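You operate a simulated robot arm through the tools that you are given. There is no shell and no other tool. Be economical: measure what you need, move in short steps, check, and stop when the job is done.

You run a simulated robot arm. Do the job below in one go: nothing can be reset, and whatever is moved stays where it is left.

## Task
Rake the clumps out of BED 2 and lock its cover again.
Fine: use the green-grip rake and put it back. Set down upright: green-grip rake. What is to be rubbed or washed off counts as gone when no trace of it is left.

The check looks at the end state, three seconds after you hand in, the way a careful person would. Anything else that was tipped, shoved, dropped, spilled or broken makes it a failure. A push-on lid holds only when it is set on centred and level and pressed home; a screw cap is set on level and turned clockwise until tight.

## Robot
A 7-joint arm with a two-finger parallel gripper, fixed in place. Base frame: the origin is at the foot of the arm, x ahead of it, y to its left, z up. Lengths are in mm, angles in rad, forces in N, time in s.
With the tool pointing down near the work surface it reaches from about 360 to 780 mm from the base axis. Its first joint turns from -2.897 to 2.897 rad. Payload 3.91 kg.
The tool frame sits at the grasp point between the pads (the TCP): z along the fingers, y along the line on which they close. The tips reach 30 mm beyond it. The gripper opens to 110 mm. The fingers are 20 mm wide and 10 mm thick; the gripper's body (48 by 112 mm) begins 55 mm behind the TCP.
Orientation is told as [roll, pitch, yaw] about the base's x, y, z axes, in that order, counted from this pose: with the fingers straight down and closing along the base's y, the tool's x points along the base's -x, its y along +y and its z along -z.

## Interface
- The arm moves only by the tool jog_arm. Its argument "rows" is a list of rows, each a list of 6 numbers: the shift along the tool's x, y, z in mm, then the turn, a rotation vector about the tool's x, y, z in rad. In form: [[tx, ty, tz, ax, ay, az], ...]. A call has 1 to 8 rows; each row is the pose to reach, as a shift and turn from the pose commanded when the call began, along the tool's axes at that moment. "jaw" is the gripper command, from -1 (fully open) to 1 (shut), values between in proportion, set as the call begins (left out, the last holds). Each row takes 0.2 s and may step no farther than 50 mm and 0.15 rad from the row before; otherwise, or with a gripper value out of range, the whole call is refused. Where a pose cannot be reached the arm comes as near as it can. A force on the tool above 40 N (or 10 N above the force at the start of the call, whichever is more), or a blocked arm, ends the call early, and 0.2 s more pass. Each finger travels about 153 mm/s and halts on what it meets, pressing with about 37 N; the grip force reading is that of the motor and also rises with nothing between the fingers. The clock runs only during rows and for 0.2 s after the last one: add rows that repeat a pose to give the fingers time. The reply holds the time, the measured pose of the TCP, the force on the tool along the base axes, the opening and the grip force, in the units named above and with some noise, with the torque about the TCP (base axes, N m) and any sound that the robot's microphone picked up.
- Cameras (640 x 400 px; columns grow to the right, rows downward): "scene" is fixed at [49.2, -500.5, 1688.6]; the picture's right is [0.39, -0.92, 0.00], its down [-0.68, -0.29, -0.68] and it looks along [0.62, 0.26, -0.74] (base axes); focal length 265 px, centre (320, 200). "wrist" rides on the gripper at [77, 7, -114] in the tool frame; the picture's right is [-0.09, 1.00, 0.00], its down [-0.80, -0.07, -0.59] and it looks along [-0.59, -0.05, 0.80] (tool axes); focal length 270 px, centre (320, 200). There is no depth. A picture from a camera that has moved, and an enlarged one, comes with that camera's place and axes in the base frame and with its lens.
- get_image(camera): a new picture of that camera. The clock stands still meanwhile.
- raise_lower(by): slides the trunk up (or, below 0, down) by that many mm; the arm rides with it, the base frame stays. It gives what a move gives, with no picture.
- close_up(camera, box): a new picture of the part [left, top, right, bottom] of that camera's present view, enlarged. The clock stands still meanwhile.
- job_done(): hands the job in; it is judged then, once.

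Work in short steps. Places have to be worked out from the pictures, the camera data and where the tool is seen: move nearer, look again, correct. Check each grasp and each placing, and mend what went wrong. You have 120 turns and 84 pictures in all, those below and enlarged ones among them. Open the gripper and draw the arm clear of the work before you hand the job in, unless the task says otherwise; then end with one line.

The tools are called by a JSON object that holds its "name" and its "arguments". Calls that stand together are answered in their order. jog_arm: Moves the arm, as the interface text tells. Its arguments: {"type":"object","properties":{"rows":{"type":"array","items":{"type":"array","items":{"type":"number"}}},"jaw":{"type":"number"}},"required":["rows"]} The other tools are called the same way: raise_lower (by) slides the trunk up or down; get_image (camera) takes a picture; close_up (camera, box) takes an enlarged picture of a part of a camera's view; job_done () hands the job in.

At the start:

```text
t: 0.0
ee_pos: [358.6, -189.9, 1441.9]
ee_rot: [0.0, -0.001, -0.001]
wrist_force: [-0.3, 0.0, -0.6]
torque: [-0.02, -0.03, -0.01]
width: 110.0
gripper_force: 0.1
trunk travel left (down, up): [-575.0, 35.0]
```

scene: 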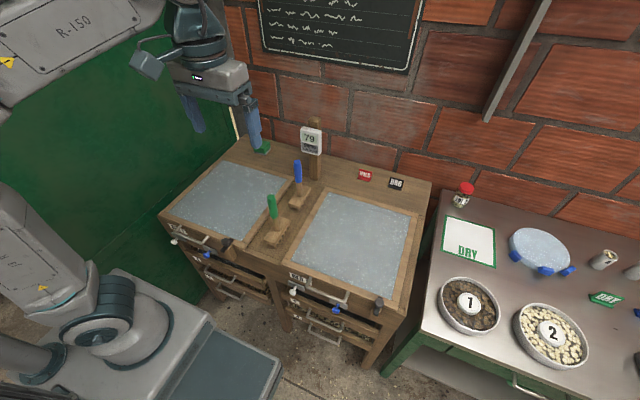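
wrist: 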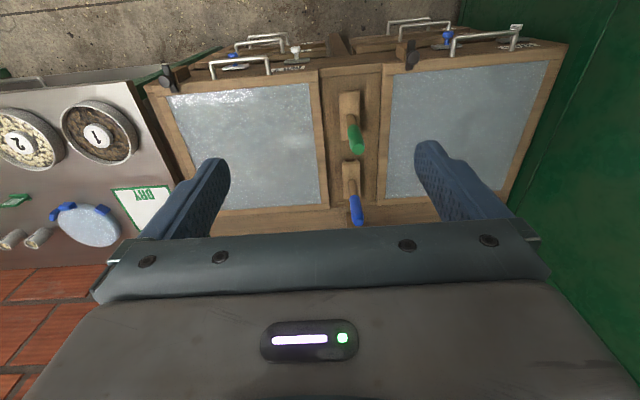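

The bench has two covered beds, each with a label, latch and handles, and two rakes between them. I'll enlarge the parts to read the labels and the mechanism.

{"name": "close_up", "arguments": {"camera": "scene", "box": [150, 200, 300, 310]}}

{"name": "close_up", "arguments": {"camera": "scene", "box": [270, 170, 440, 360]}}

{"name": "close_up", "arguments": {"camera": "wrist", "box": [130, 10, 350, 110]}}

{"name": "close_up", "arguments": {"camera": "wrist", "box": [370, 10, 580, 110]}}

{"name": "close_up", "arguments": {"camera": "scene", "box": [240, 0, 440, 200]}}

```text
3.64 times, centred on (225, 255) of scene
camera zoom: at [49.2, -500.5, 1688.6], right [0.39, -0.92, 0.0], down [-0.68, -0.29, -0.68], along [0.62, 0.26, -0.74], focal length 963 px, centre (666, 0)
```

zoom: 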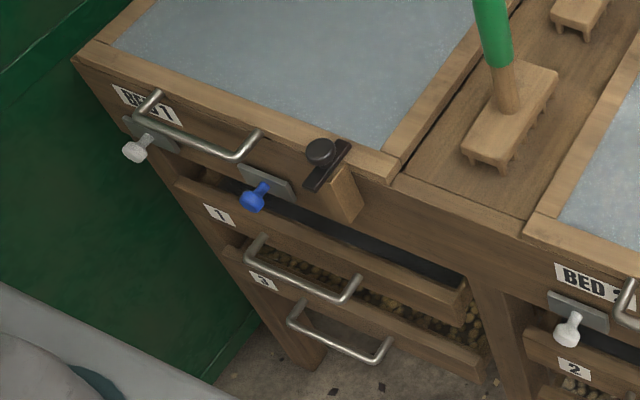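

```text
2.11 times, centred on (355, 265) of scene
camera zoom: at [49.2, -500.5, 1688.6], right [0.39, -0.92, 0.0], down [-0.68, -0.29, -0.68], along [0.62, 0.26, -0.74], focal length 557 px, centre (246, 63)
```

zoom: 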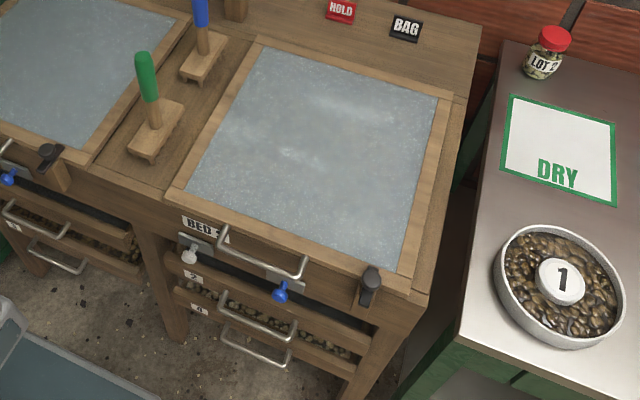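

```text
2.91 times, centred on (240, 60) of wrist
camera zoom: at [278.9, -183.0, 1555.7], right [0.09, 1.0, 0.0], down [0.8, -0.07, 0.59], along [0.59, -0.05, -0.8], focal length 786 px, centre (553, 607)
```

zoom: 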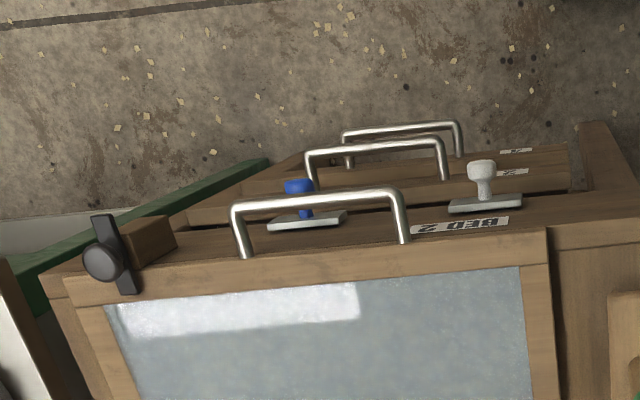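

```text
3.05 times, centred on (475, 60) of wrist
camera zoom: at [278.9, -183.0, 1555.7], right [0.09, 1.0, 0.0], down [0.8, -0.07, 0.59], along [0.59, -0.05, -0.8], focal length 824 px, centre (-152, 627)
```

zoom: 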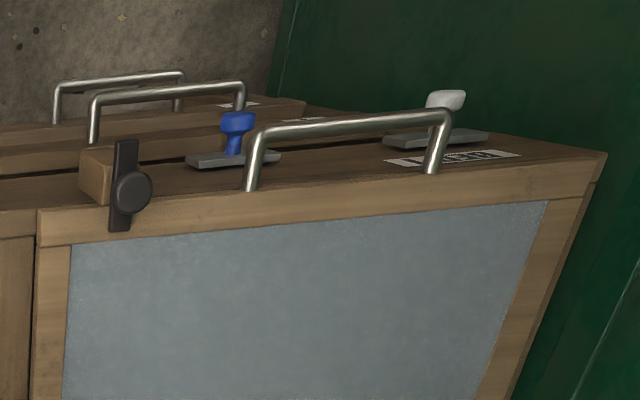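

```text
2.00 times, centred on (340, 100) of scene
camera zoom: at [49.2, -500.5, 1688.6], right [0.39, -0.92, 0.0], down [-0.68, -0.29, -0.68], along [0.62, 0.26, -0.74], focal length 529 px, centre (280, 400)
```

zoom: 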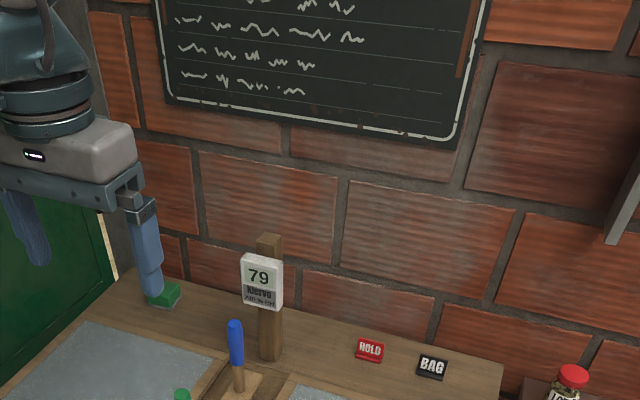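

I can't see clearly how the cover works from here, so I'll lower the trunk partway for a nearer look. The tool will stay well above the rakes.

{"name": "raise_lower", "arguments": {"by": -280}}

{"name": "get_image", "arguments": {"camera": "wrist"}}

{"name": "get_image", "arguments": {"camera": "scene"}}

```text
t: 2.8
ee_pos: [358.2, -191.9, 1161.3]
ee_rot: [0.001, -0.001, 0.0]
wrist_force: [0.2, 0.5, -0.2]
torque: [0.0, -0.01, 0.0]
width: 109.9
gripper_force: 0.0
trunk travel left (down, up): [-295.0, 315.0]
```

```text
76 pictures are left
camera wrist: at [278.8, -183.0, 1275.8], right [0.09, 1.0, 0.0], down [0.8, -0.07, 0.59], along [0.59, -0.05, -0.8], focal length 270 px, centre (320, 200)
```

wrist: 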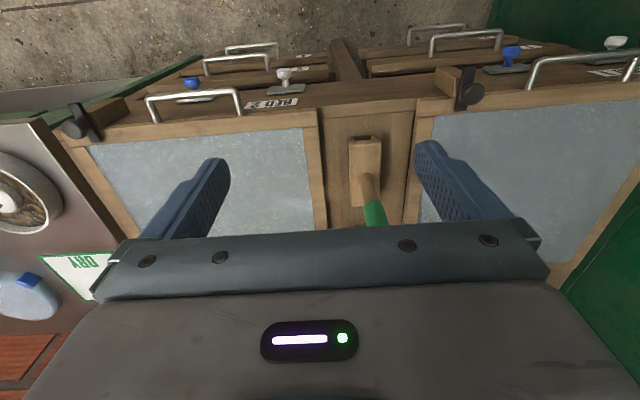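

```text
75 pictures are left
```

scene: 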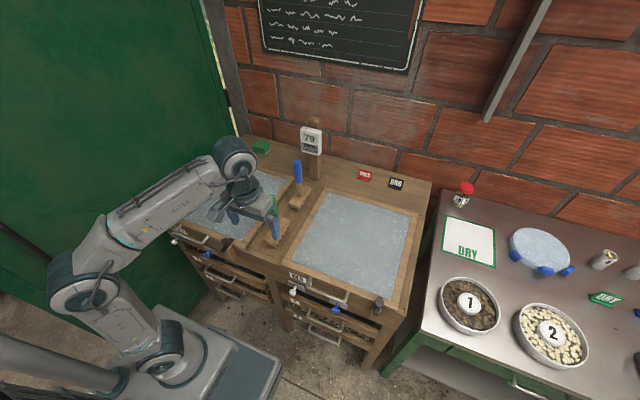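

The lid of BED 2 spans roughly x 406–797, y −200 to −580, z ≈ 875. I'll get a closer look at its front hardware from this camera position.

{"name": "close_up", "arguments": {"camera": "wrist", "box": [40, 30, 330, 210]}}

{"name": "close_up", "arguments": {"camera": "wrist", "box": [400, 20, 640, 170]}}

```text
2.21 times, centred on (185, 120) of wrist
camera zoom: at [278.8, -183.0, 1275.8], right [0.09, 1.0, 0.0], down [0.8, -0.07, 0.59], along [0.59, -0.05, -0.8], focal length 596 px, centre (618, 377)
```

zoom: 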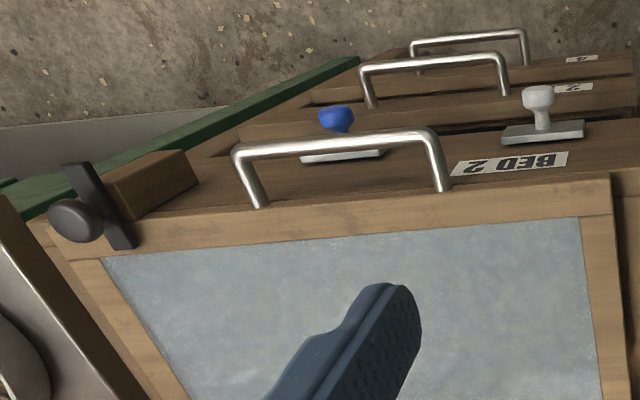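

```text
2.67 times, centred on (520, 95) of wrist
camera zoom: at [278.8, -183.0, 1275.8], right [0.09, 1.0, 0.0], down [0.8, -0.07, 0.59], along [0.59, -0.05, -0.8], focal length 721 px, centre (-213, 480)
```

zoom: 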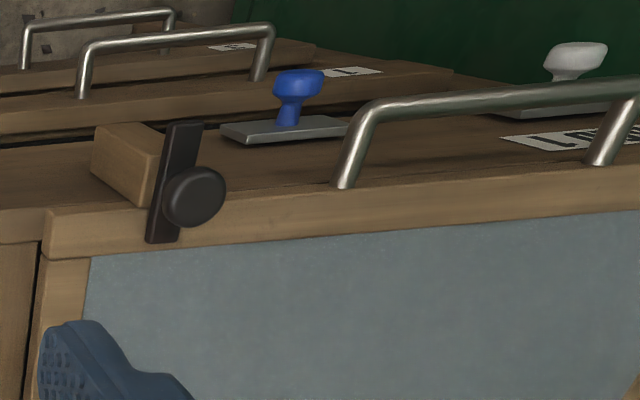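

The lock is a black turn bar on a block at the lid's front right, and the handle is on the lid's front edge. I'll move over toward the turn bar for a close look.

{"name": "jog_arm", "arguments": {"rows": [[0, -45, 15, 0, 0, 0], [0, -90, 30, 0, 0, 0], [0, -135, 45, 0, 0, 0], [0, -180, 60, 0, 0, 0], [0, -225, 75, 0, 0, 0], [0, -270, 90, 0, 0, 0], [0, -310, 100, 0, 0, 0], [0, -310, 100, 0, 0, 0]]}}

{"name": "get_image", "arguments": {"camera": "wrist"}}

```text
t: 4.6
ee_pos: [359.3, -501.7, 1059.5]
ee_rot: [0.003, 0.0, 0.0]
wrist_force: [0.8, 0.6, -0.5]
torque: [-0.01, 0.02, -0.02]
width: 110.0
gripper_force: 0.0
trunk travel left (down, up): [-295.0, 315.0]
```

```text
72 pictures are left
camera wrist: at [279.6, -494.7, 1173.9], right [0.09, 1.0, 0.0], down [0.8, -0.07, 0.59], along [0.59, -0.05, -0.8], focal length 270 px, centre (320, 200)
```

wrist: 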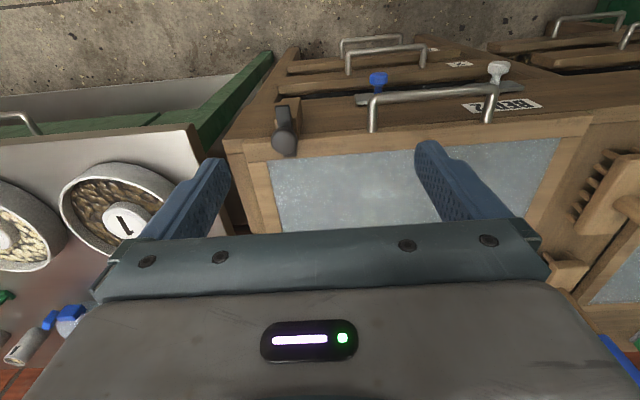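

The rake at the right looks odd from this angle, so I'll check the scene view to confirm nothing was touched. I'll also zoom in on the lock.

{"name": "get_image", "arguments": {"camera": "scene"}}

{"name": "close_up", "arguments": {"camera": "wrist", "box": [230, 50, 390, 170]}}

```text
71 pictures are left
```

scene: 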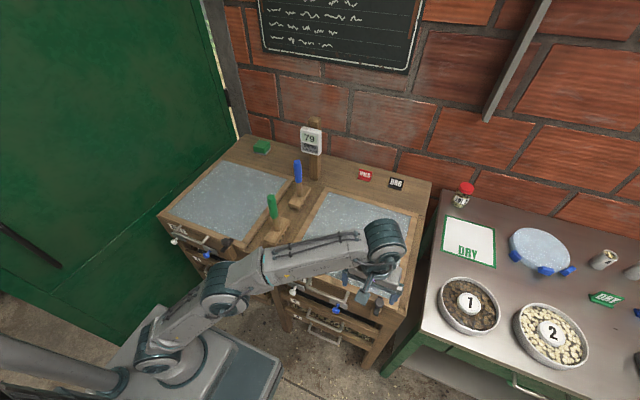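

```text
3.33 times, centred on (310, 110) of wrist
camera zoom: at [279.6, -494.7, 1173.9], right [0.09, 1.0, 0.0], down [0.8, -0.07, 0.59], along [0.59, -0.05, -0.8], focal length 901 px, centre (353, 500)
```

zoom: 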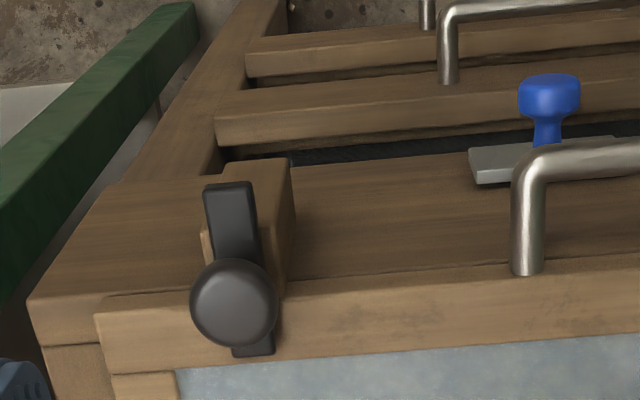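

Nothing has been disturbed. I put the knob at about (398, −543) with the bar along x from 365 to 424, so I'll hover above it and refine that estimate.

{"name": "jog_arm", "arguments": {"rows": [[-20, -20, 35, 0, 0, 0], [-39, -41, 70, 0, 0, 0], [-39, -41, 95, 0, 0, 0], [-39, -41, 95, 0, 0, 0]]}}

{"name": "close_up", "arguments": {"camera": "wrist", "box": [200, 60, 440, 210]}}

```text
t: 5.6
ee_pos: [396.7, -540.2, 965.5]
ee_rot: [-0.001, -0.001, -0.001]
wrist_force: [0.3, 0.2, 0.0]
torque: [-0.04, 0.0, -0.01]
width: 109.9
gripper_force: 0.0
trunk travel left (down, up): [-295.0, 315.0]
```

```text
2.67 times, centred on (320, 135) of wrist
camera zoom: at [318.0, -533.3, 1080.4], right [0.09, 1.0, 0.0], down [0.8, -0.07, 0.59], along [0.59, -0.05, -0.8], focal length 721 px, centre (320, 373)
```

zoom: 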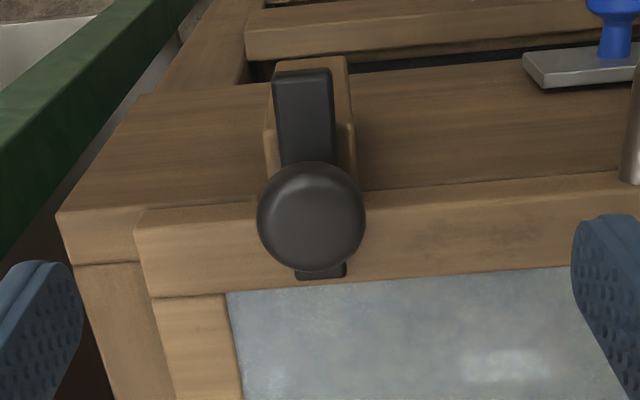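

The knob centre works out at about (392, −541.5) with its top near z 911. I'll part-close the jaws, go down around the knob and grip it.

{"name": "jog_arm", "arguments": {"rows": [[4.5, -1.3, 20, 0, 0, 0], [4.5, -1.3, 20, 0, 0, 0], [4.5, -1.3, 42, 0, 0, 0], [4.5, -1.3, 42, 0, 0, 0]], "jaw": 0.1}}

{"name": "close_up", "arguments": {"camera": "wrist", "box": [200, 60, 440, 210]}}

```text
t: 6.6
ee_pos: [392.8, -544.5, 922.9]
ee_rot: [0.0, 0.0, 0.002]
wrist_force: [-1.2, 0.1, -1.0]
torque: [0.02, 0.0, 0.01]
width: 49.3
gripper_force: 0.0
trunk travel left (down, up): [-295.0, 315.0]
```

```text
2.67 times, centred on (320, 135) of wrist
camera zoom: at [313.5, -536.2, 1038.4], right [0.09, 1.0, 0.0], down [0.8, -0.07, 0.59], along [0.59, -0.05, -0.8], focal length 721 px, centre (320, 373)
```

zoom: 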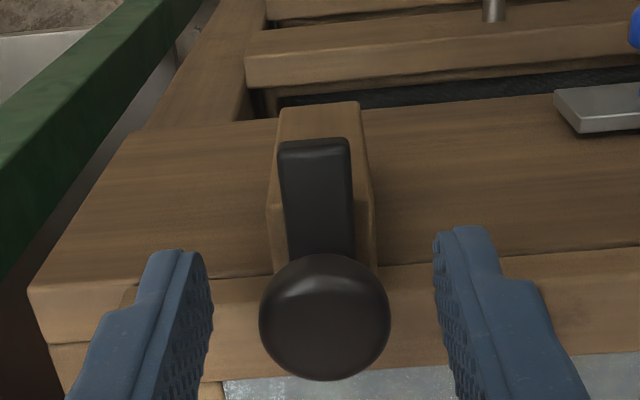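

The knob sits centred between the fingers, so I'll close on it.

{"name": "jog_arm", "arguments": {"rows": [[0, 0, 0, 0, 0, 0], [0, 0, 0, 0, 0, 0], [0, 0, 0, 0, 0, 0]], "jaw": 1}}

```text
t: 7.4
ee_pos: [393.7, -542.4, 924.7]
ee_rot: [0.002, 0.001, 0.0]
wrist_force: [-1.9, 5.4, -1.8]
torque: [0.13, -0.18, 0.02]
width: 27.6
gripper_force: 44.8
trunk travel left (down, up): [-295.0, 315.0]
```

I have the knob at 27.6 mm. I'll turn it 0.6 rad about the tool axis and watch the forces.

{"name": "jog_arm", "arguments": {"rows": [[0, 0, 0, 0, 0, 0.12], [0, 0, 0, 0, 0, 0.24], [0, 0, 0, 0, 0, 0.36], [0, 0, 0, 0, 0, 0.48], [0, 0, 0, 0, 0, 0.6], [0, 0, 0, 0, 0, 0.6]]}}

{"name": "get_image", "arguments": {"camera": "wrist"}}

```text
t: 8.8
ee_pos: [393.8, -539.9, 924.5]
ee_rot: [0.0, 0.001, -0.602]
wrist_force: [-3.6, 29.0, -12.5]
torque: [0.27, -0.3, 0.1]
width: 27.4
gripper_force: 45.4
trunk travel left (down, up): [-295.0, 315.0]
```

```text
67 pictures are left
camera wrist: at [331.7, -491.0, 1038.7], right [0.64, 0.77, 0.0], down [0.62, -0.51, 0.59], along [0.46, -0.38, -0.81], focal length 270 px, centre (320, 200)
```

wrist: 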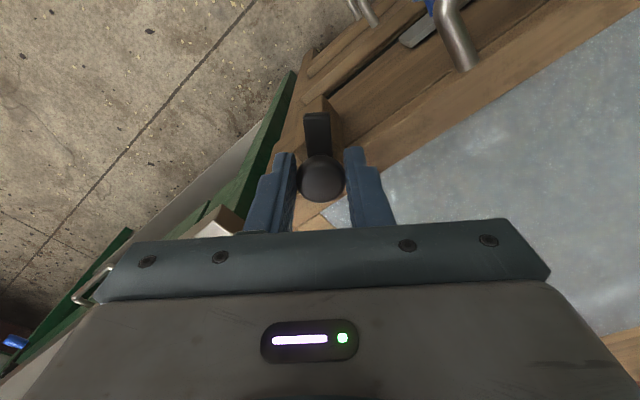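

The bar is turning with the gripper. There's a sideways load of 29 N, so I'll shift about 3 mm along +y and carry on to roughly 90°.

{"name": "jog_arm", "arguments": {"rows": [[1.7, 2.5, 0, 0, 0, 0], [1.7, 2.5, 0, 0, 0, 0.14], [1.7, 2.5, 0, 0, 0, 0.28], [1.7, 2.5, 0, 0, 0, 0.42], [1.7, 2.5, 0, 0, 0, 0.56], [1.7, 2.5, 0, 0, 0, 0.7], [1.7, 2.5, 0, 0, 0, 0.84], [1.7, 2.5, 0, 0, 0, 0.96]]}}

{"name": "get_image", "arguments": {"camera": "wrist"}}

```text
t: 10.6
ee_pos: [397.0, -537.0, 924.3]
ee_rot: [0.003, -0.001, -1.559]
wrist_force: [26.5, 9.9, 0.3]
torque: [0.11, -0.25, 0.13]
width: 27.5
gripper_force: 44.7
trunk travel left (down, up): [-295.0, 315.0]
```

```text
66 pictures are left
camera wrist: at [400.6, -460.5, 1038.5], right [1.0, -0.08, 0.0], down [-0.06, -0.8, 0.6], along [-0.04, -0.59, -0.8], focal length 270 px, centre (320, 200)
```

wrist: 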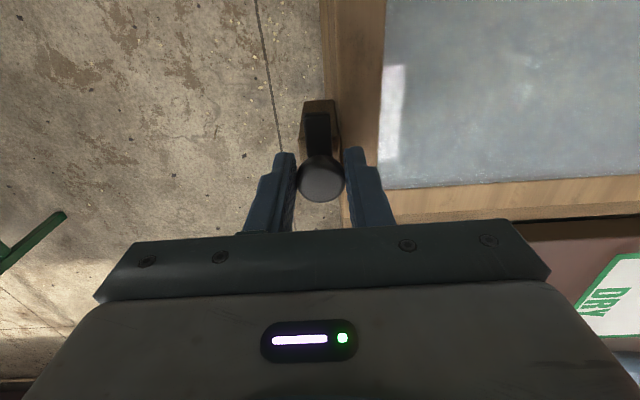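

I need to see whether the bar is now off the lid, so I'll zoom in.

{"name": "close_up", "arguments": {"camera": "wrist", "box": [260, 70, 420, 220]}}

{"name": "close_up", "arguments": {"camera": "scene", "box": [330, 230, 430, 330]}}

```text
2.67 times, centred on (340, 145) of wrist
camera zoom: at [400.6, -460.5, 1038.5], right [1.0, -0.08, 0.0], down [-0.06, -0.8, 0.6], along [-0.04, -0.59, -0.8], focal length 721 px, centre (267, 347)
```

zoom: 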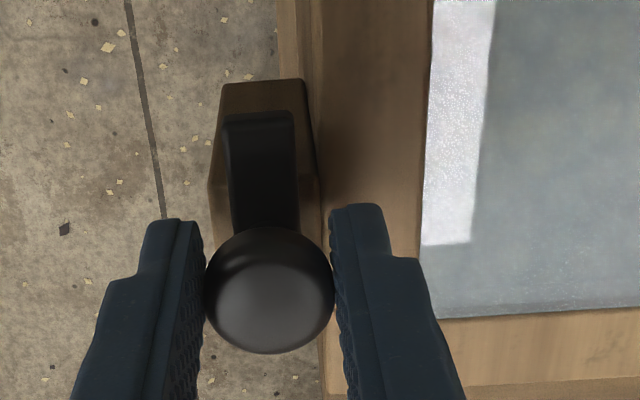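

```text
4.00 times, centred on (380, 280) of scene
camera zoom: at [49.2, -500.5, 1688.6], right [0.39, -0.92, 0.0], down [-0.68, -0.29, -0.68], along [0.62, 0.26, -0.74], focal length 1059 px, centre (80, -120)
```

zoom: 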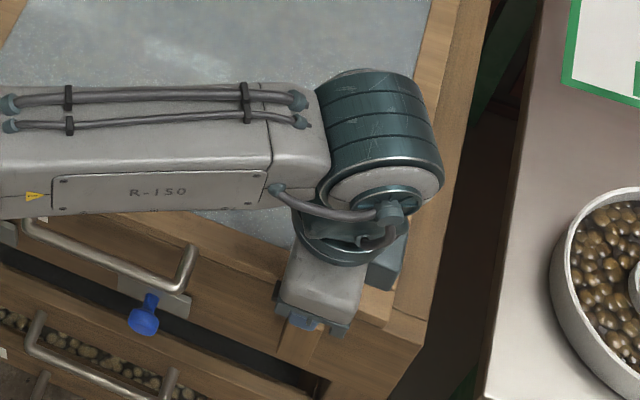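

The bar now lies along y, clear of the lid. I'll release the knob, rise, and turn back while moving over toward the handle.

{"name": "jog_arm", "arguments": {"rows": [[0, 0, 0, 0, 0, 0], [0, 0, 0, 0, 0, 0], [0, 0, -40, 0, 0, 0], [0, 0, -80, 0, 0, 0]], "jaw": 0.1}}

{"name": "get_image", "arguments": {"camera": "wrist"}}

```text
t: 11.6
ee_pos: [393.4, -539.4, 1002.2]
ee_rot: [0.001, 0.001, -1.562]
wrist_force: [-0.4, 0.2, 0.1]
torque: [0.01, 0.01, -0.01]
width: 49.4
gripper_force: 0.0
trunk travel left (down, up): [-295.0, 315.0]
```

```text
63 pictures are left
camera wrist: at [396.6, -463.2, 1118.2], right [1.0, -0.08, 0.0], down [-0.06, -0.8, 0.59], along [-0.05, -0.59, -0.8], focal length 270 px, centre (320, 200)
```

wrist: 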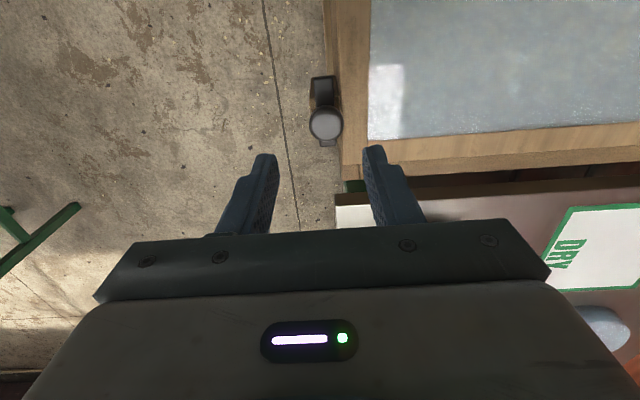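

The lock is open. From the pictures the handle bar is at x≈369, z≈871, y −444 to −313. I'll tilt the tool 45° forward, with the fingers closing across the bar, and move in front of it.

{"name": "jog_arm", "arguments": {"rows": [[27, -10, 0, -0.13, 0, 0], [54, -20, 0, -0.26, 0, 0], [81, -30, 10, -0.39, 0, 0], [108, -42, 20, -0.52, 0, 0], [136, -53, 30, -0.65, 0, 0], [164, -63, 42, -0.785, 0, 0], [164, -63, 42, -0.785, 0, 0]], "jaw": 0.4}}

{"name": "get_image", "arguments": {"camera": "wrist"}}

{"name": "get_image", "arguments": {"camera": "scene"}}

```text
t: 13.2
ee_pos: [325.9, -375.2, 964.6]
ee_rot: [0.787, -0.001, -1.562]
wrist_force: [0.1, -0.7, 0.2]
torque: [0.01, -0.02, -0.01]
width: 33.0
gripper_force: 0.1
trunk travel left (down, up): [-295.0, 315.0]
```

```text
62 pictures are left
camera wrist: at [248.3, -299.2, 1049.2], right [0.7, -0.08, 0.71], down [-0.46, -0.81, 0.37], along [0.54, -0.59, -0.6], focal length 270 px, centre (320, 200)
```

wrist: 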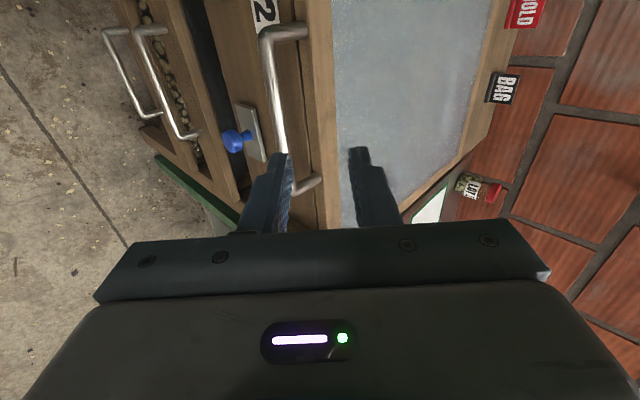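

```text
61 pictures are left
```

scene: 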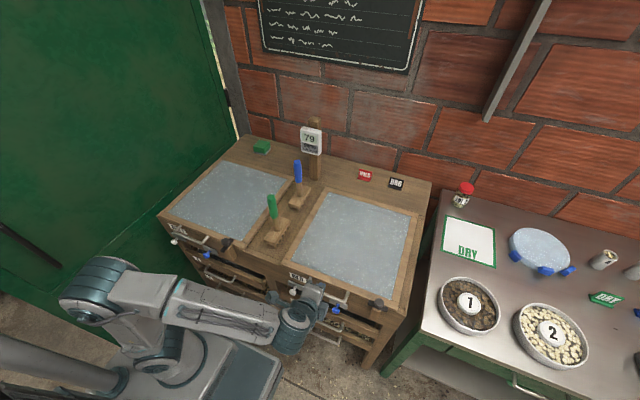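

The bar reads about x 370, z 875. I'll line up across it, go halfway along the tool axis, and check.

{"name": "jog_arm", "arguments": {"rows": [[0, -32, 0, 0, 0, 0], [0, -32, 35, 0, 0, 0], [0, -32, 50, 0, 0, 0], [0, -32, 50, 0, 0, 0]]}}

{"name": "get_image", "arguments": {"camera": "wrist"}}

```text
t: 14.2
ee_pos: [340.1, -376.9, 906.3]
ee_rot: [0.784, -0.001, -1.559]
wrist_force: [0.3, -0.3, -0.2]
torque: [-0.03, 0.02, -0.01]
width: 33.0
gripper_force: 0.0
trunk travel left (down, up): [-295.0, 315.0]
```

```text
60 pictures are left
camera wrist: at [261.8, -300.3, 990.7], right [0.71, -0.08, 0.7], down [-0.46, -0.81, 0.37], along [0.54, -0.59, -0.61], focal length 270 px, centre (320, 200)
```

wrist: 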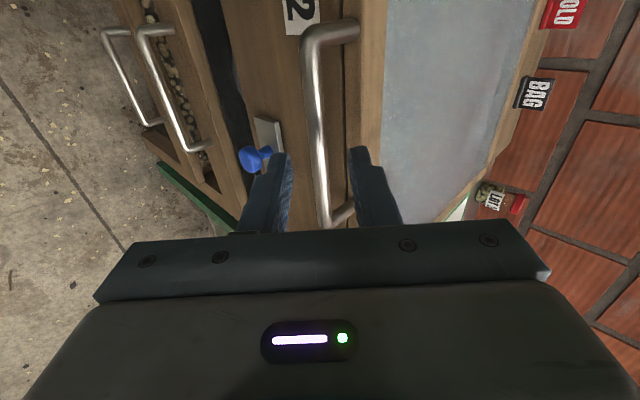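

The bar lies between the fingers. I'll advance 26 mm more and close.

{"name": "jog_arm", "arguments": {"rows": [[0, 0, 14, 0, 0, 0], [0, 0, 26, 0, 0, 0], [0, 0, 26, 0, 0, 0]]}}

{"name": "jog_arm", "arguments": {"rows": [[0, 0, 0, 0, 0, 0], [0, 0, 0, 0, 0, 0]], "jaw": 0.95}}

{"name": "get_image", "arguments": {"camera": "wrist"}}

```text
t: 15.0
ee_pos: [358.7, -375.3, 885.3]
ee_rot: [0.784, 0.0, -1.56]
wrist_force: [0.1, -0.3, -0.1]
torque: [0.02, -0.02, 0.0]
width: 32.9
gripper_force: 0.0
trunk travel left (down, up): [-295.0, 315.0]
```

```text
t: 15.6
ee_pos: [358.3, -375.7, 885.4]
ee_rot: [0.784, 0.001, -1.56]
wrist_force: [-0.6, 0.7, -2.4]
torque: [0.11, 0.07, -0.43]
width: 11.8
gripper_force: 44.7
trunk travel left (down, up): [-295.0, 315.0]
```

```text
59 pictures are left
camera wrist: at [279.9, -299.2, 970.8], right [0.71, -0.08, 0.7], down [-0.46, -0.81, 0.37], along [0.54, -0.59, -0.61], focal length 270 px, centre (320, 200)
```

wrist: 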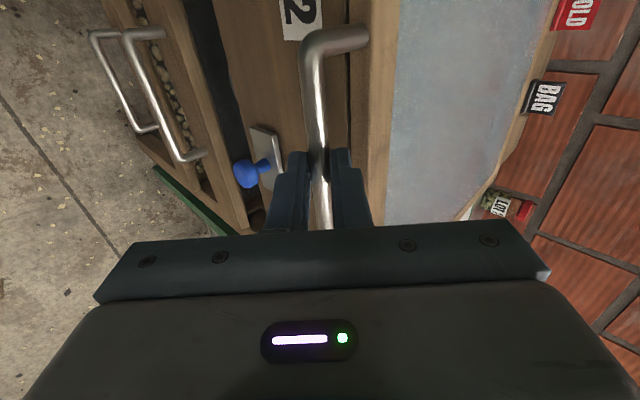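

I've got a firm grip on the bar (11.8 mm). I'll lift it about 20 mm and watch the force.

{"name": "jog_arm", "arguments": {"rows": [[0, 7, -7, 0, 0, 0], [0, 15, -14.5, 0, 0, 0], [0, 15, -14.5, 0, 0, 0]]}}

{"name": "get_image", "arguments": {"camera": "scene"}}

```text
t: 16.4
ee_pos: [359.3, -376.4, 906.6]
ee_rot: [0.786, 0.0, -1.561]
wrist_force: [2.5, -2.1, -2.7]
torque: [0.48, 0.11, -0.08]
width: 11.5
gripper_force: 44.7
trunk travel left (down, up): [-295.0, 315.0]
```

```text
58 pictures are left
```

scene: 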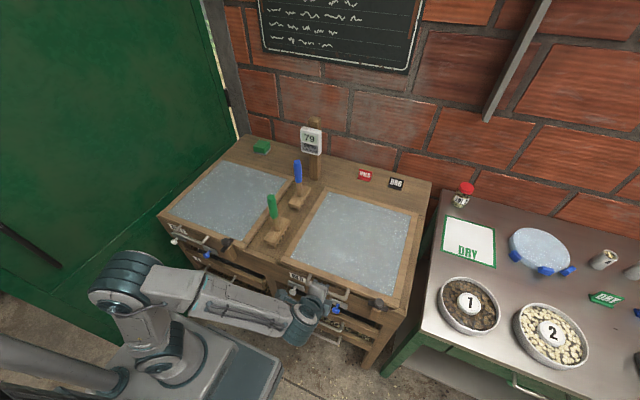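

The lid moves with little force. I'll follow the hinge arc (radius ≈428 mm) up to about 0.59 rad.

{"name": "jog_arm", "arguments": {"rows": [[0, 33.2, -27.1, 0, 0, 0], [0, 72.5, -52.8, 0, 0, 0], [0, 114.5, -74.2, 0, 0, 0], [0, 158.4, -90.7, 0, 0, 0], [0, 204, -102.4, 0, 0, 0], [0, 204, -102.4, 0, 0, 0]]}}

{"name": "get_image", "arguments": {"camera": "scene"}}

{"name": "get_image", "arguments": {"camera": "wrist"}}

```text
t: 17.8
ee_pos: [430.1, -374.5, 1124.5]
ee_rot: [0.786, -0.001, -1.562]
wrist_force: [-3.9, -10.7, -1.4]
torque: [-0.8, 0.22, -1.19]
width: 11.5
gripper_force: 45.3
trunk travel left (down, up): [-295.0, 315.0]
```

```text
57 pictures are left
```

scene: 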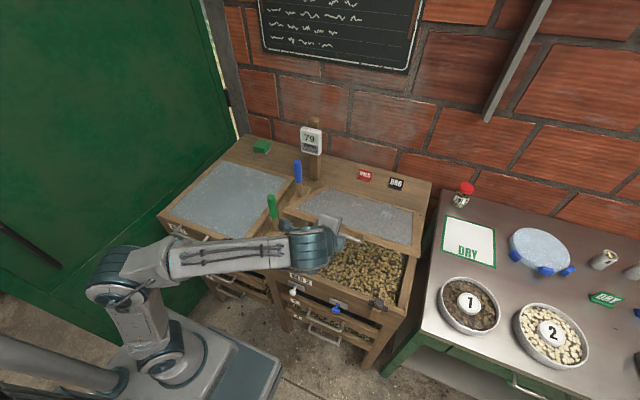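

```text
56 pictures are left
camera wrist: at [350.9, -298.6, 1210.3], right [0.7, -0.08, 0.7], down [-0.46, -0.8, 0.37], along [0.54, -0.59, -0.61], focal length 270 px, centre (320, 200)
```

wrist: 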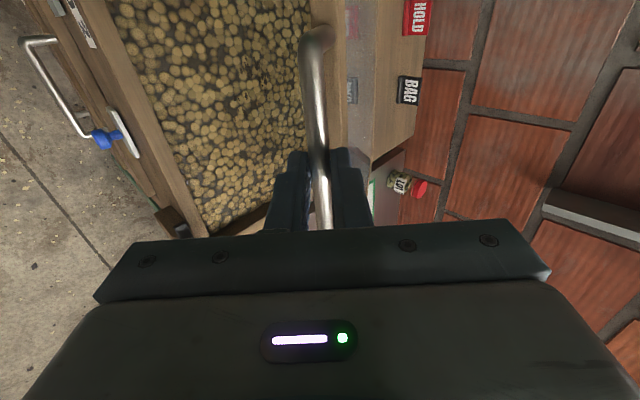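

The lid follows well. I'll continue the arc to about 1.14 rad.

{"name": "jog_arm", "arguments": {"rows": [[0, 46.5, -6.6, 0, 0, 0], [0, 93.6, -8.1, 0, 0, 0], [0, 140.5, -4.3, 0, 0, 0], [0, 186.7, 4.6, 0, 0, 0], [0, 231.7, 18.4, 0, 0, 0], [0, 231.7, 18.4, 0, 0, 0]]}}

{"name": "get_image", "arguments": {"camera": "scene"}}

```text
t: 18.7
ee_pos: [526.7, -374.6, 1231.0]
ee_rot: [0.783, 0.007, -1.561]
wrist_force: [-8.8, -2.1, 10.9]
torque: [0.02, -0.06, 0.04]
width: 11.7
gripper_force: 44.4
out of reach, approached as far as the arm can: row 4
trunk travel left (down, up): [-295.0, 315.0]
stopped in row 4: the force on the tool passed its limit at 45 N (the readings are from after the stop); the commanded pose is now the measured one
```

```text
55 pictures are left
```

scene: 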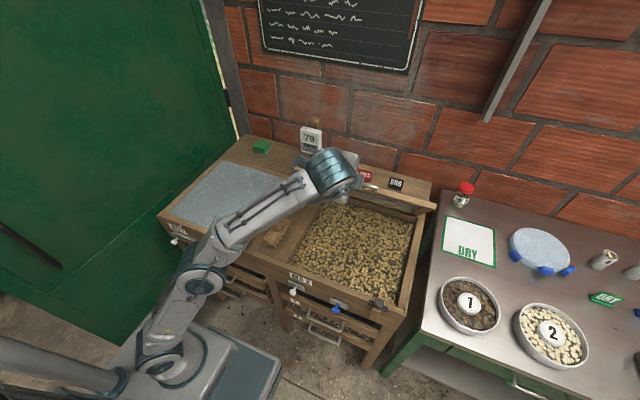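

The arm is nearly stretched with the trunk this low, at a lid angle of about 0.92 rad. I'll loosen the grip slightly, leaving the lower finger under the bar, to see whether the lid holds itself.

{"name": "jog_arm", "arguments": {"rows": [[0, 0, 0, 0, 0, 0], [0, 0, 0, 0, 0, 0], [0, 0, 0, 0, 0, 0]], "jaw": 0.45}}

{"name": "get_image", "arguments": {"camera": "wrist"}}

```text
t: 19.5
ee_pos: [531.4, -375.9, 1228.1]
ee_rot: [0.781, 0.013, -1.563]
wrist_force: [-0.1, 0.4, -0.3]
torque: [-0.01, 0.0, 0.03]
width: 29.8
gripper_force: 0.1
trunk travel left (down, up): [-295.0, 315.0]
```

```text
54 pictures are left
camera wrist: at [452.4, -300.2, 1314.7], right [0.71, -0.09, 0.7], down [-0.46, -0.81, 0.36], along [0.53, -0.58, -0.62], focal length 270 px, centre (320, 200)
```

wrist: 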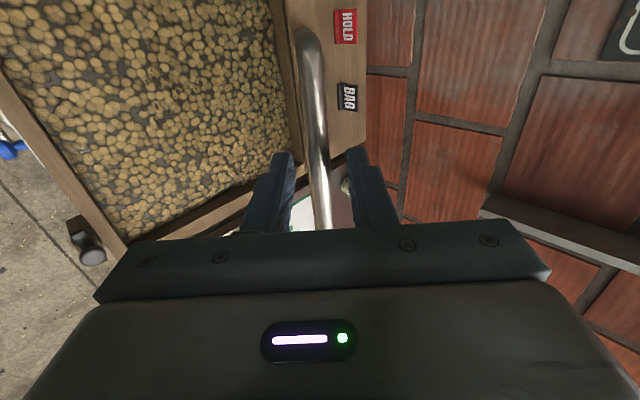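

The bar floats free between the fingers with zero force, so the hinge holds the lid where it's left. I'll back off along the tool axis and look into the bed for the clumps.

{"name": "jog_arm", "arguments": {"rows": [[0, 0, -40, 0, 0, 0], [0, 0, -80, 0, 0, 0], [0, 0, -80, 0, 0, 0]]}}

{"name": "raise_lower", "arguments": {"by": 200}}

{"name": "get_image", "arguments": {"camera": "wrist"}}

{"name": "close_up", "arguments": {"camera": "scene", "box": [250, 170, 450, 310]}}

```text
t: 20.3
ee_pos: [468.7, -368.7, 1276.9]
ee_rot: [0.781, 0.012, -1.562]
wrist_force: [-0.5, 0.8, 0.9]
torque: [-0.01, 0.0, -0.03]
width: 30.4
gripper_force: 0.1
out of reach, approached as far as the arm can: row 2, 3
trunk travel left (down, up): [-295.0, 315.0]
```

```text
t: 22.5
ee_pos: [468.2, -370.7, 1475.2]
ee_rot: [0.779, 0.011, -1.561]
wrist_force: [0.6, 1.3, -0.2]
torque: [0.01, 0.0, 0.01]
width: 30.4
gripper_force: 0.1
trunk travel left (down, up): [-495.0, 115.0]
```

```text
53 pictures are left
camera wrist: at [390.1, -294.0, 1563.2], right [0.71, -0.09, 0.7], down [-0.46, -0.81, 0.36], along [0.53, -0.58, -0.62], focal length 270 px, centre (320, 200)
```

wrist: 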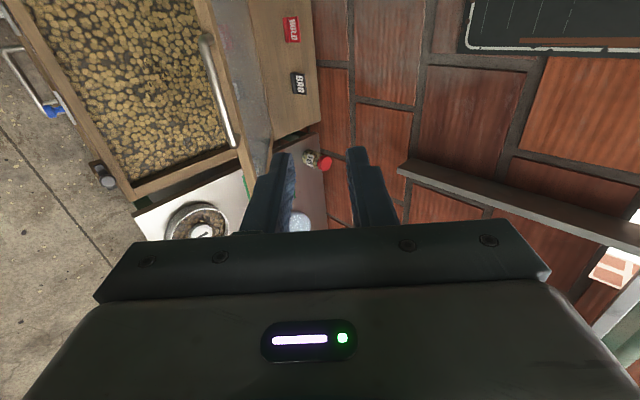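

```text
2.86 times, centred on (350, 240) of scene
camera zoom: at [49.2, -500.5, 1688.6], right [0.39, -0.92, 0.0], down [-0.68, -0.29, -0.68], along [0.62, 0.26, -0.74], focal length 756 px, centre (234, 86)
```

zoom: 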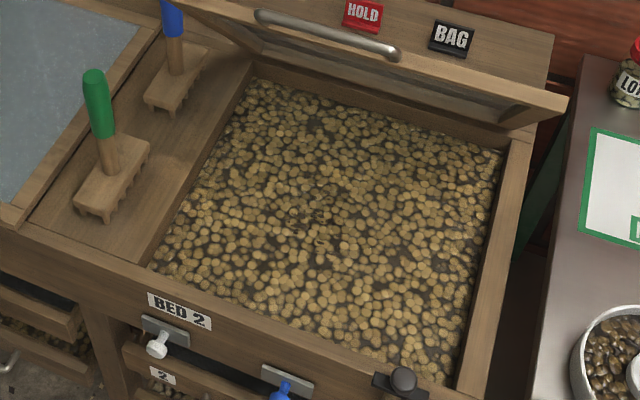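

The whole bed is now in view, with a darker patch near the middle. I'll zoom in to locate the clumps.

{"name": "close_up", "arguments": {"camera": "scene", "box": [300, 195, 430, 295]}}

{"name": "close_up", "arguments": {"camera": "scene", "box": [335, 220, 385, 260]}}

```text
4.00 times, centred on (365, 245) of scene
camera zoom: at [49.2, -500.5, 1688.6], right [0.39, -0.92, 0.0], down [-0.68, -0.29, -0.68], along [0.62, 0.26, -0.74], focal length 1059 px, centre (140, 20)
```

zoom: 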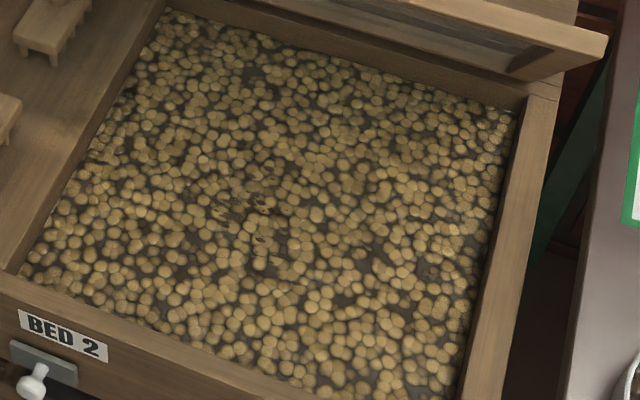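

```text
10.00 times, centred on (360, 240) of scene
camera zoom: at [49.2, -500.5, 1688.6], right [0.39, -0.92, 0.0], down [-0.68, -0.29, -0.68], along [0.62, 0.26, -0.74], focal length 2647 px, centre (-80, -200)
```

zoom: 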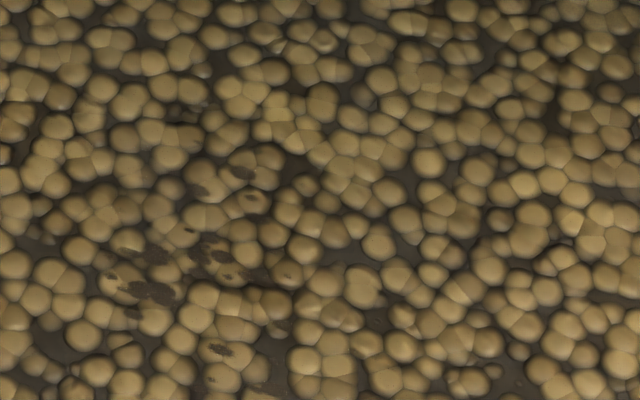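

The clumps (dark flecks) are centred near (578, −395), about ±50 mm. The lid has to be more upright to make room, so I'll take the handle again with the trunk raised.

{"name": "jog_arm", "arguments": {"rows": [[-2, -32, 38, 0, 0, 0], [-3, -62, 76, 0, 0, 0], [-4, -95, 112, 0, 0, 0], [-5, -130, 146, 0, 0, 0], [-5, -130, 160, 0, 0, 0], [-5, -130, 160, 0, 0, 0]]}}

{"name": "get_image", "arguments": {"camera": "wrist"}}

```text
t: 23.9
ee_pos: [489.3, -371.8, 1271.2]
ee_rot: [0.779, 0.013, -1.562]
wrist_force: [-0.7, 0.3, 0.4]
torque: [-0.02, -0.02, 0.01]
width: 30.4
gripper_force: 0.1
trunk travel left (down, up): [-495.0, 115.0]
```

```text
49 pictures are left
camera wrist: at [410.0, -295.8, 1357.1], right [0.71, -0.09, 0.7], down [-0.46, -0.81, 0.36], along [0.53, -0.58, -0.62], focal length 270 px, centre (320, 200)
```

wrist: 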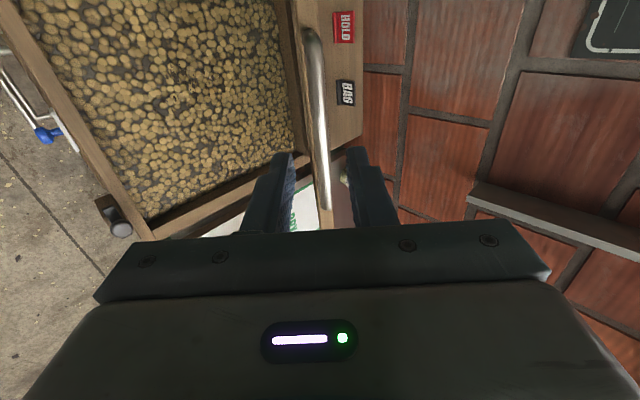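

It's lined up. I'll advance along the tool axis and grip the bar.

{"name": "jog_arm", "arguments": {"rows": [[0, 0, 30, 0, 0, 0], [0, 0, 57, 0, 0, 0], [0, 0, 57, 0, 0, 0]]}}

{"name": "jog_arm", "arguments": {"rows": [[0, 0, 0, 0, 0, 0], [0, 0, 0, 0, 0, 0]], "jaw": 0.9}}

```text
t: 24.7
ee_pos: [528.3, -370.3, 1230.9]
ee_rot: [0.782, 0.012, -1.563]
wrist_force: [-0.2, -0.3, 0.1]
torque: [-0.01, -0.04, 0.01]
width: 30.5
gripper_force: 0.1
trunk travel left (down, up): [-495.0, 115.0]
```

```text
t: 25.3
ee_pos: [528.8, -370.4, 1230.7]
ee_rot: [0.78, 0.011, -1.56]
wrist_force: [1.0, -0.6, -1.6]
torque: [-0.25, -0.01, -0.05]
width: 11.7
gripper_force: 45.0
trunk travel left (down, up): [-495.0, 115.0]
```

I'm gripped again at 0.93 rad, so I'll carry on along the arc.

{"name": "jog_arm", "arguments": {"rows": [[0, 46.2, 9.3, 0, 0, 0], [0, 91.3, 23.8, 0, 0, 0], [0, 134.5, 43, 0, 0, 0], [0, 134.5, 43, 0, 0, 0]]}}

{"name": "get_image", "arguments": {"camera": "scene"}}

```text
t: 26.3
ee_pos: [651.2, -371.6, 1297.6]
ee_rot: [0.788, 0.008, -1.563]
wrist_force: [-5.1, -3.6, 19.6]
torque: [0.01, -0.46, 0.11]
width: 11.5
gripper_force: 45.4
trunk travel left (down, up): [-495.0, 115.0]
```

```text
48 pictures are left
```

scene: 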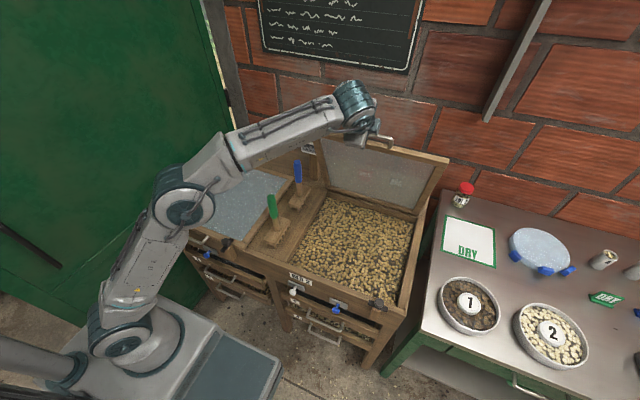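

The lid is at about 72°. I'll go on, adding a slight upward correction.

{"name": "jog_arm", "arguments": {"rows": [[0, 2, -2, 0, 0, 0], [0, 42.9, 21.7, 0, 0, 0], [0, 82.5, 49.3, 0, 0, 0], [0, 82.5, 49.3, 0, 0, 0]]}}

{"name": "get_image", "arguments": {"camera": "scene"}}

```text
t: 26.9
ee_pos: [679.7, -370.3, 1304.0]
ee_rot: [0.777, 0.022, -1.563]
wrist_force: [-2.8, -3.4, 12.0]
torque: [-0.3, -0.38, 0.64]
width: 11.6
gripper_force: 44.8
out of reach, approached as far as the arm can: row 2
trunk travel left (down, up): [-495.0, 115.0]
stopped in row 2: the force on the tool passed its limit at 73 N (the readings are from after the stop); the commanded pose is now the measured one
```

```text
47 pictures are left
```

scene: 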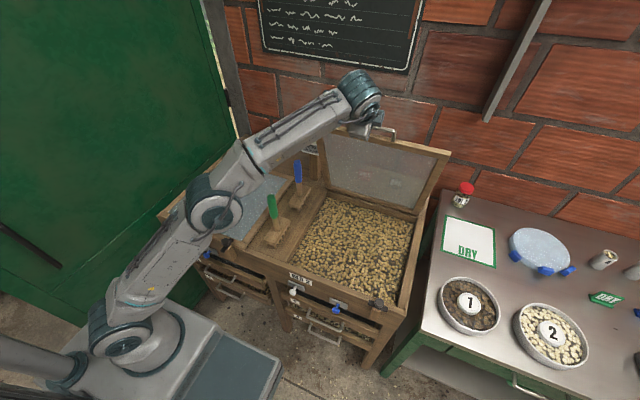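

The lid stands at about 76°, which leaves enough room over the clump area. I'll release the handle and back off, then check that the lid stays.

{"name": "jog_arm", "arguments": {"rows": [[0, 0, 0, 0, 0, 0], [0, 0, 0, 0, 0, 0], [0, 0, -40, 0, 0, 0], [0, 0, -80, 0, 0, 0], [0, -30, -100, 0, 0, 0], [0, -60, -100, 0, 0, 0]], "jaw": 0.45}}

{"name": "get_image", "arguments": {"camera": "scene"}}

```text
t: 28.2
ee_pos: [567.7, -371.4, 1332.2]
ee_rot: [0.772, 0.025, -1.566]
wrist_force: [-0.4, 0.2, 0.3]
torque: [-0.01, -0.02, -0.02]
width: 30.2
gripper_force: 0.2
trunk travel left (down, up): [-495.0, 115.0]
```

```text
46 pictures are left
```

scene: 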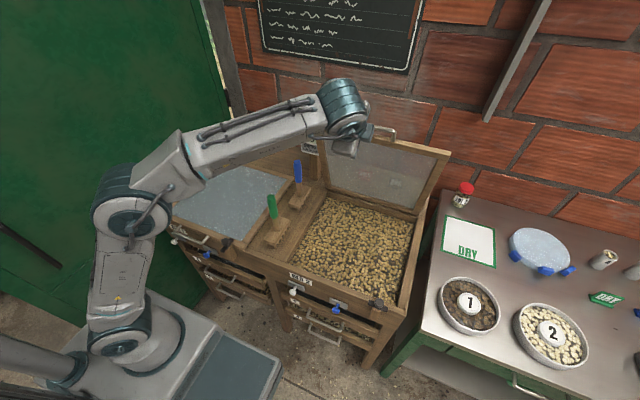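

The lid holds. The green rake's grip is at about (509, −142), z 977–1085. I'll bring the tool upright, then turn it so the fingers close along y.

{"name": "jog_arm", "arguments": {"rows": [[0, -8, -8, 0.13, 0, 0], [0, -15, -15, 0.26, 0, 0], [0, -22, -22, 0.39, 0, 0], [0, -29, -29, 0.52, 0, 0], [0, -35, -35, 0.65, 0, 0], [0, -35, -35, 0.772, 0.01, 0.0]], "jaw": -0.1}}

{"name": "jog_arm", "arguments": {"rows": [[25, 0, 0, 0, 0, -0.145], [50, 0, 0, 0, 0, -0.29], [75, 0, 0, 0, 0, -0.435], [100, 0, 0, 0, 0, -0.58], [125, 0, 0, 0, 0, -0.725], [150, 0, 0, 0, 0, -0.87], [170, 0, 0, 0, 0, -1.015], [190, 0, 0, 0, 0, -1.16]]}}

```text
t: 29.6
ee_pos: [510.6, -358.8, 1320.1]
ee_rot: [0.149, 0.021, -1.555]
wrist_force: [-0.5, -0.2, -0.3]
torque: [-0.07, 0.02, -0.02]
width: 60.5
gripper_force: 0.0
out of reach, approached as far as the arm can: row 4, 5, 6
trunk travel left (down, up): [-495.0, 115.0]
```

```text
t: 31.4
ee_pos: [507.7, -169.8, 1322.1]
ee_rot: [0.083, -0.129, -0.397]
wrist_force: [-0.3, 0.1, -0.1]
torque: [-0.02, -0.01, -0.01]
width: 60.5
gripper_force: 0.1
trunk travel left (down, up): [-495.0, 115.0]
```

Both the reach and the tilt have improved. I'll finish straightening the tool and come down some.

{"name": "jog_arm", "arguments": {"rows": [[5, 10, 20, 0.03, 0.045, -0.13], [8, 20, 40, 0.06, 0.09, -0.26], [16, 26, 60, 0.083, 0.129, -0.397], [16, 26, 60, 0.083, 0.129, -0.397]]}}

{"name": "get_image", "arguments": {"camera": "wrist"}}

```text
t: 32.5
ee_pos: [512.3, -138.8, 1262.4]
ee_rot: [-0.031, -0.008, 0.002]
wrist_force: [0.3, -0.2, -0.5]
torque: [0.01, -0.01, 0.0]
width: 60.7
gripper_force: 0.0
trunk travel left (down, up): [-495.0, 115.0]
```

```text
45 pictures are left
camera wrist: at [432.2, -128.5, 1375.8], right [0.09, 1.0, -0.03], down [0.8, -0.05, 0.6], along [0.6, -0.08, -0.8], focal length 270 px, centre (320, 200)
```

wrist: 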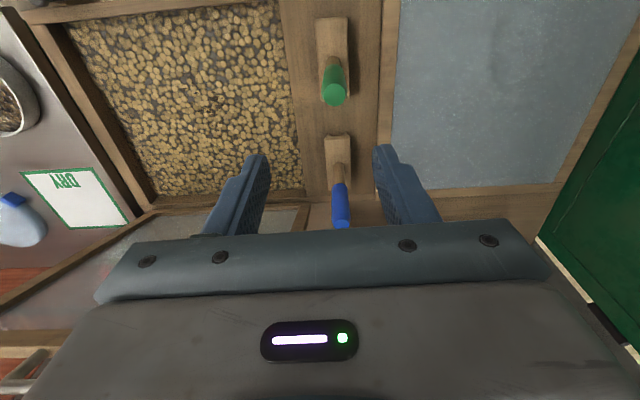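

The green grip sits about where I expected, near (510, −134). I'll correct the tilt and descend to just above its top.

{"name": "jog_arm", "arguments": {"rows": [[1, 2, 40, -0.015, 0.004, 0], [2, 5, 80, -0.031, 0.008, 0], [2, 5, 108, -0.031, 0.008, 0], [2, 5, 108, -0.031, 0.008, 0]]}}

{"name": "get_image", "arguments": {"camera": "wrist"}}

```text
t: 33.5
ee_pos: [511.3, -139.9, 1157.2]
ee_rot: [0.001, 0.001, 0.001]
wrist_force: [0.2, -0.7, 0.1]
torque: [0.01, 0.01, -0.01]
width: 60.6
gripper_force: 0.2
trunk travel left (down, up): [-495.0, 115.0]
```

```text
44 pictures are left
camera wrist: at [433.0, -132.6, 1270.4], right [0.09, 1.0, 0.0], down [0.8, -0.07, 0.59], along [0.59, -0.05, -0.8], focal length 270 px, centre (320, 200)
```

wrist: 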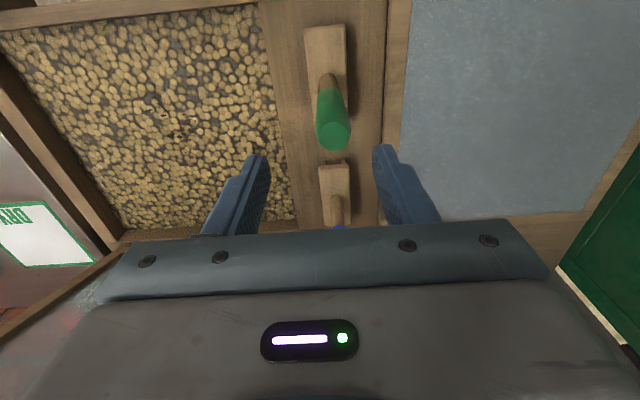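

The grip's top centre is about 9 mm toward +y of the TCP and near x 514. I'll correct for that and go down around the grip.

{"name": "jog_arm", "arguments": {"rows": [[-3, 9, 0, 0, 0, 0], [-3, 9, 40, 0, 0, 0], [-3, 9, 80, 0, 0, 0], [-3, 9, 80, 0, 0, 0]]}}

{"name": "get_image", "arguments": {"camera": "wrist"}}

```text
t: 34.5
ee_pos: [515.4, -127.8, 1073.6]
ee_rot: [0.003, 0.0, 0.0]
wrist_force: [0.2, -0.1, -0.3]
torque: [0.04, 0.04, -0.05]
width: 60.6
gripper_force: 0.0
trunk travel left (down, up): [-495.0, 115.0]
```

```text
43 pictures are left
camera wrist: at [435.9, -121.0, 1188.5], right [0.09, 1.0, 0.0], down [0.8, -0.07, 0.59], along [0.59, -0.05, -0.8], focal length 270 px, centre (320, 200)
```

wrist: 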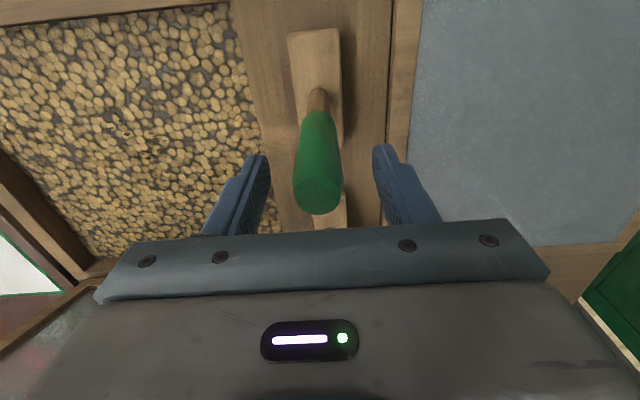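

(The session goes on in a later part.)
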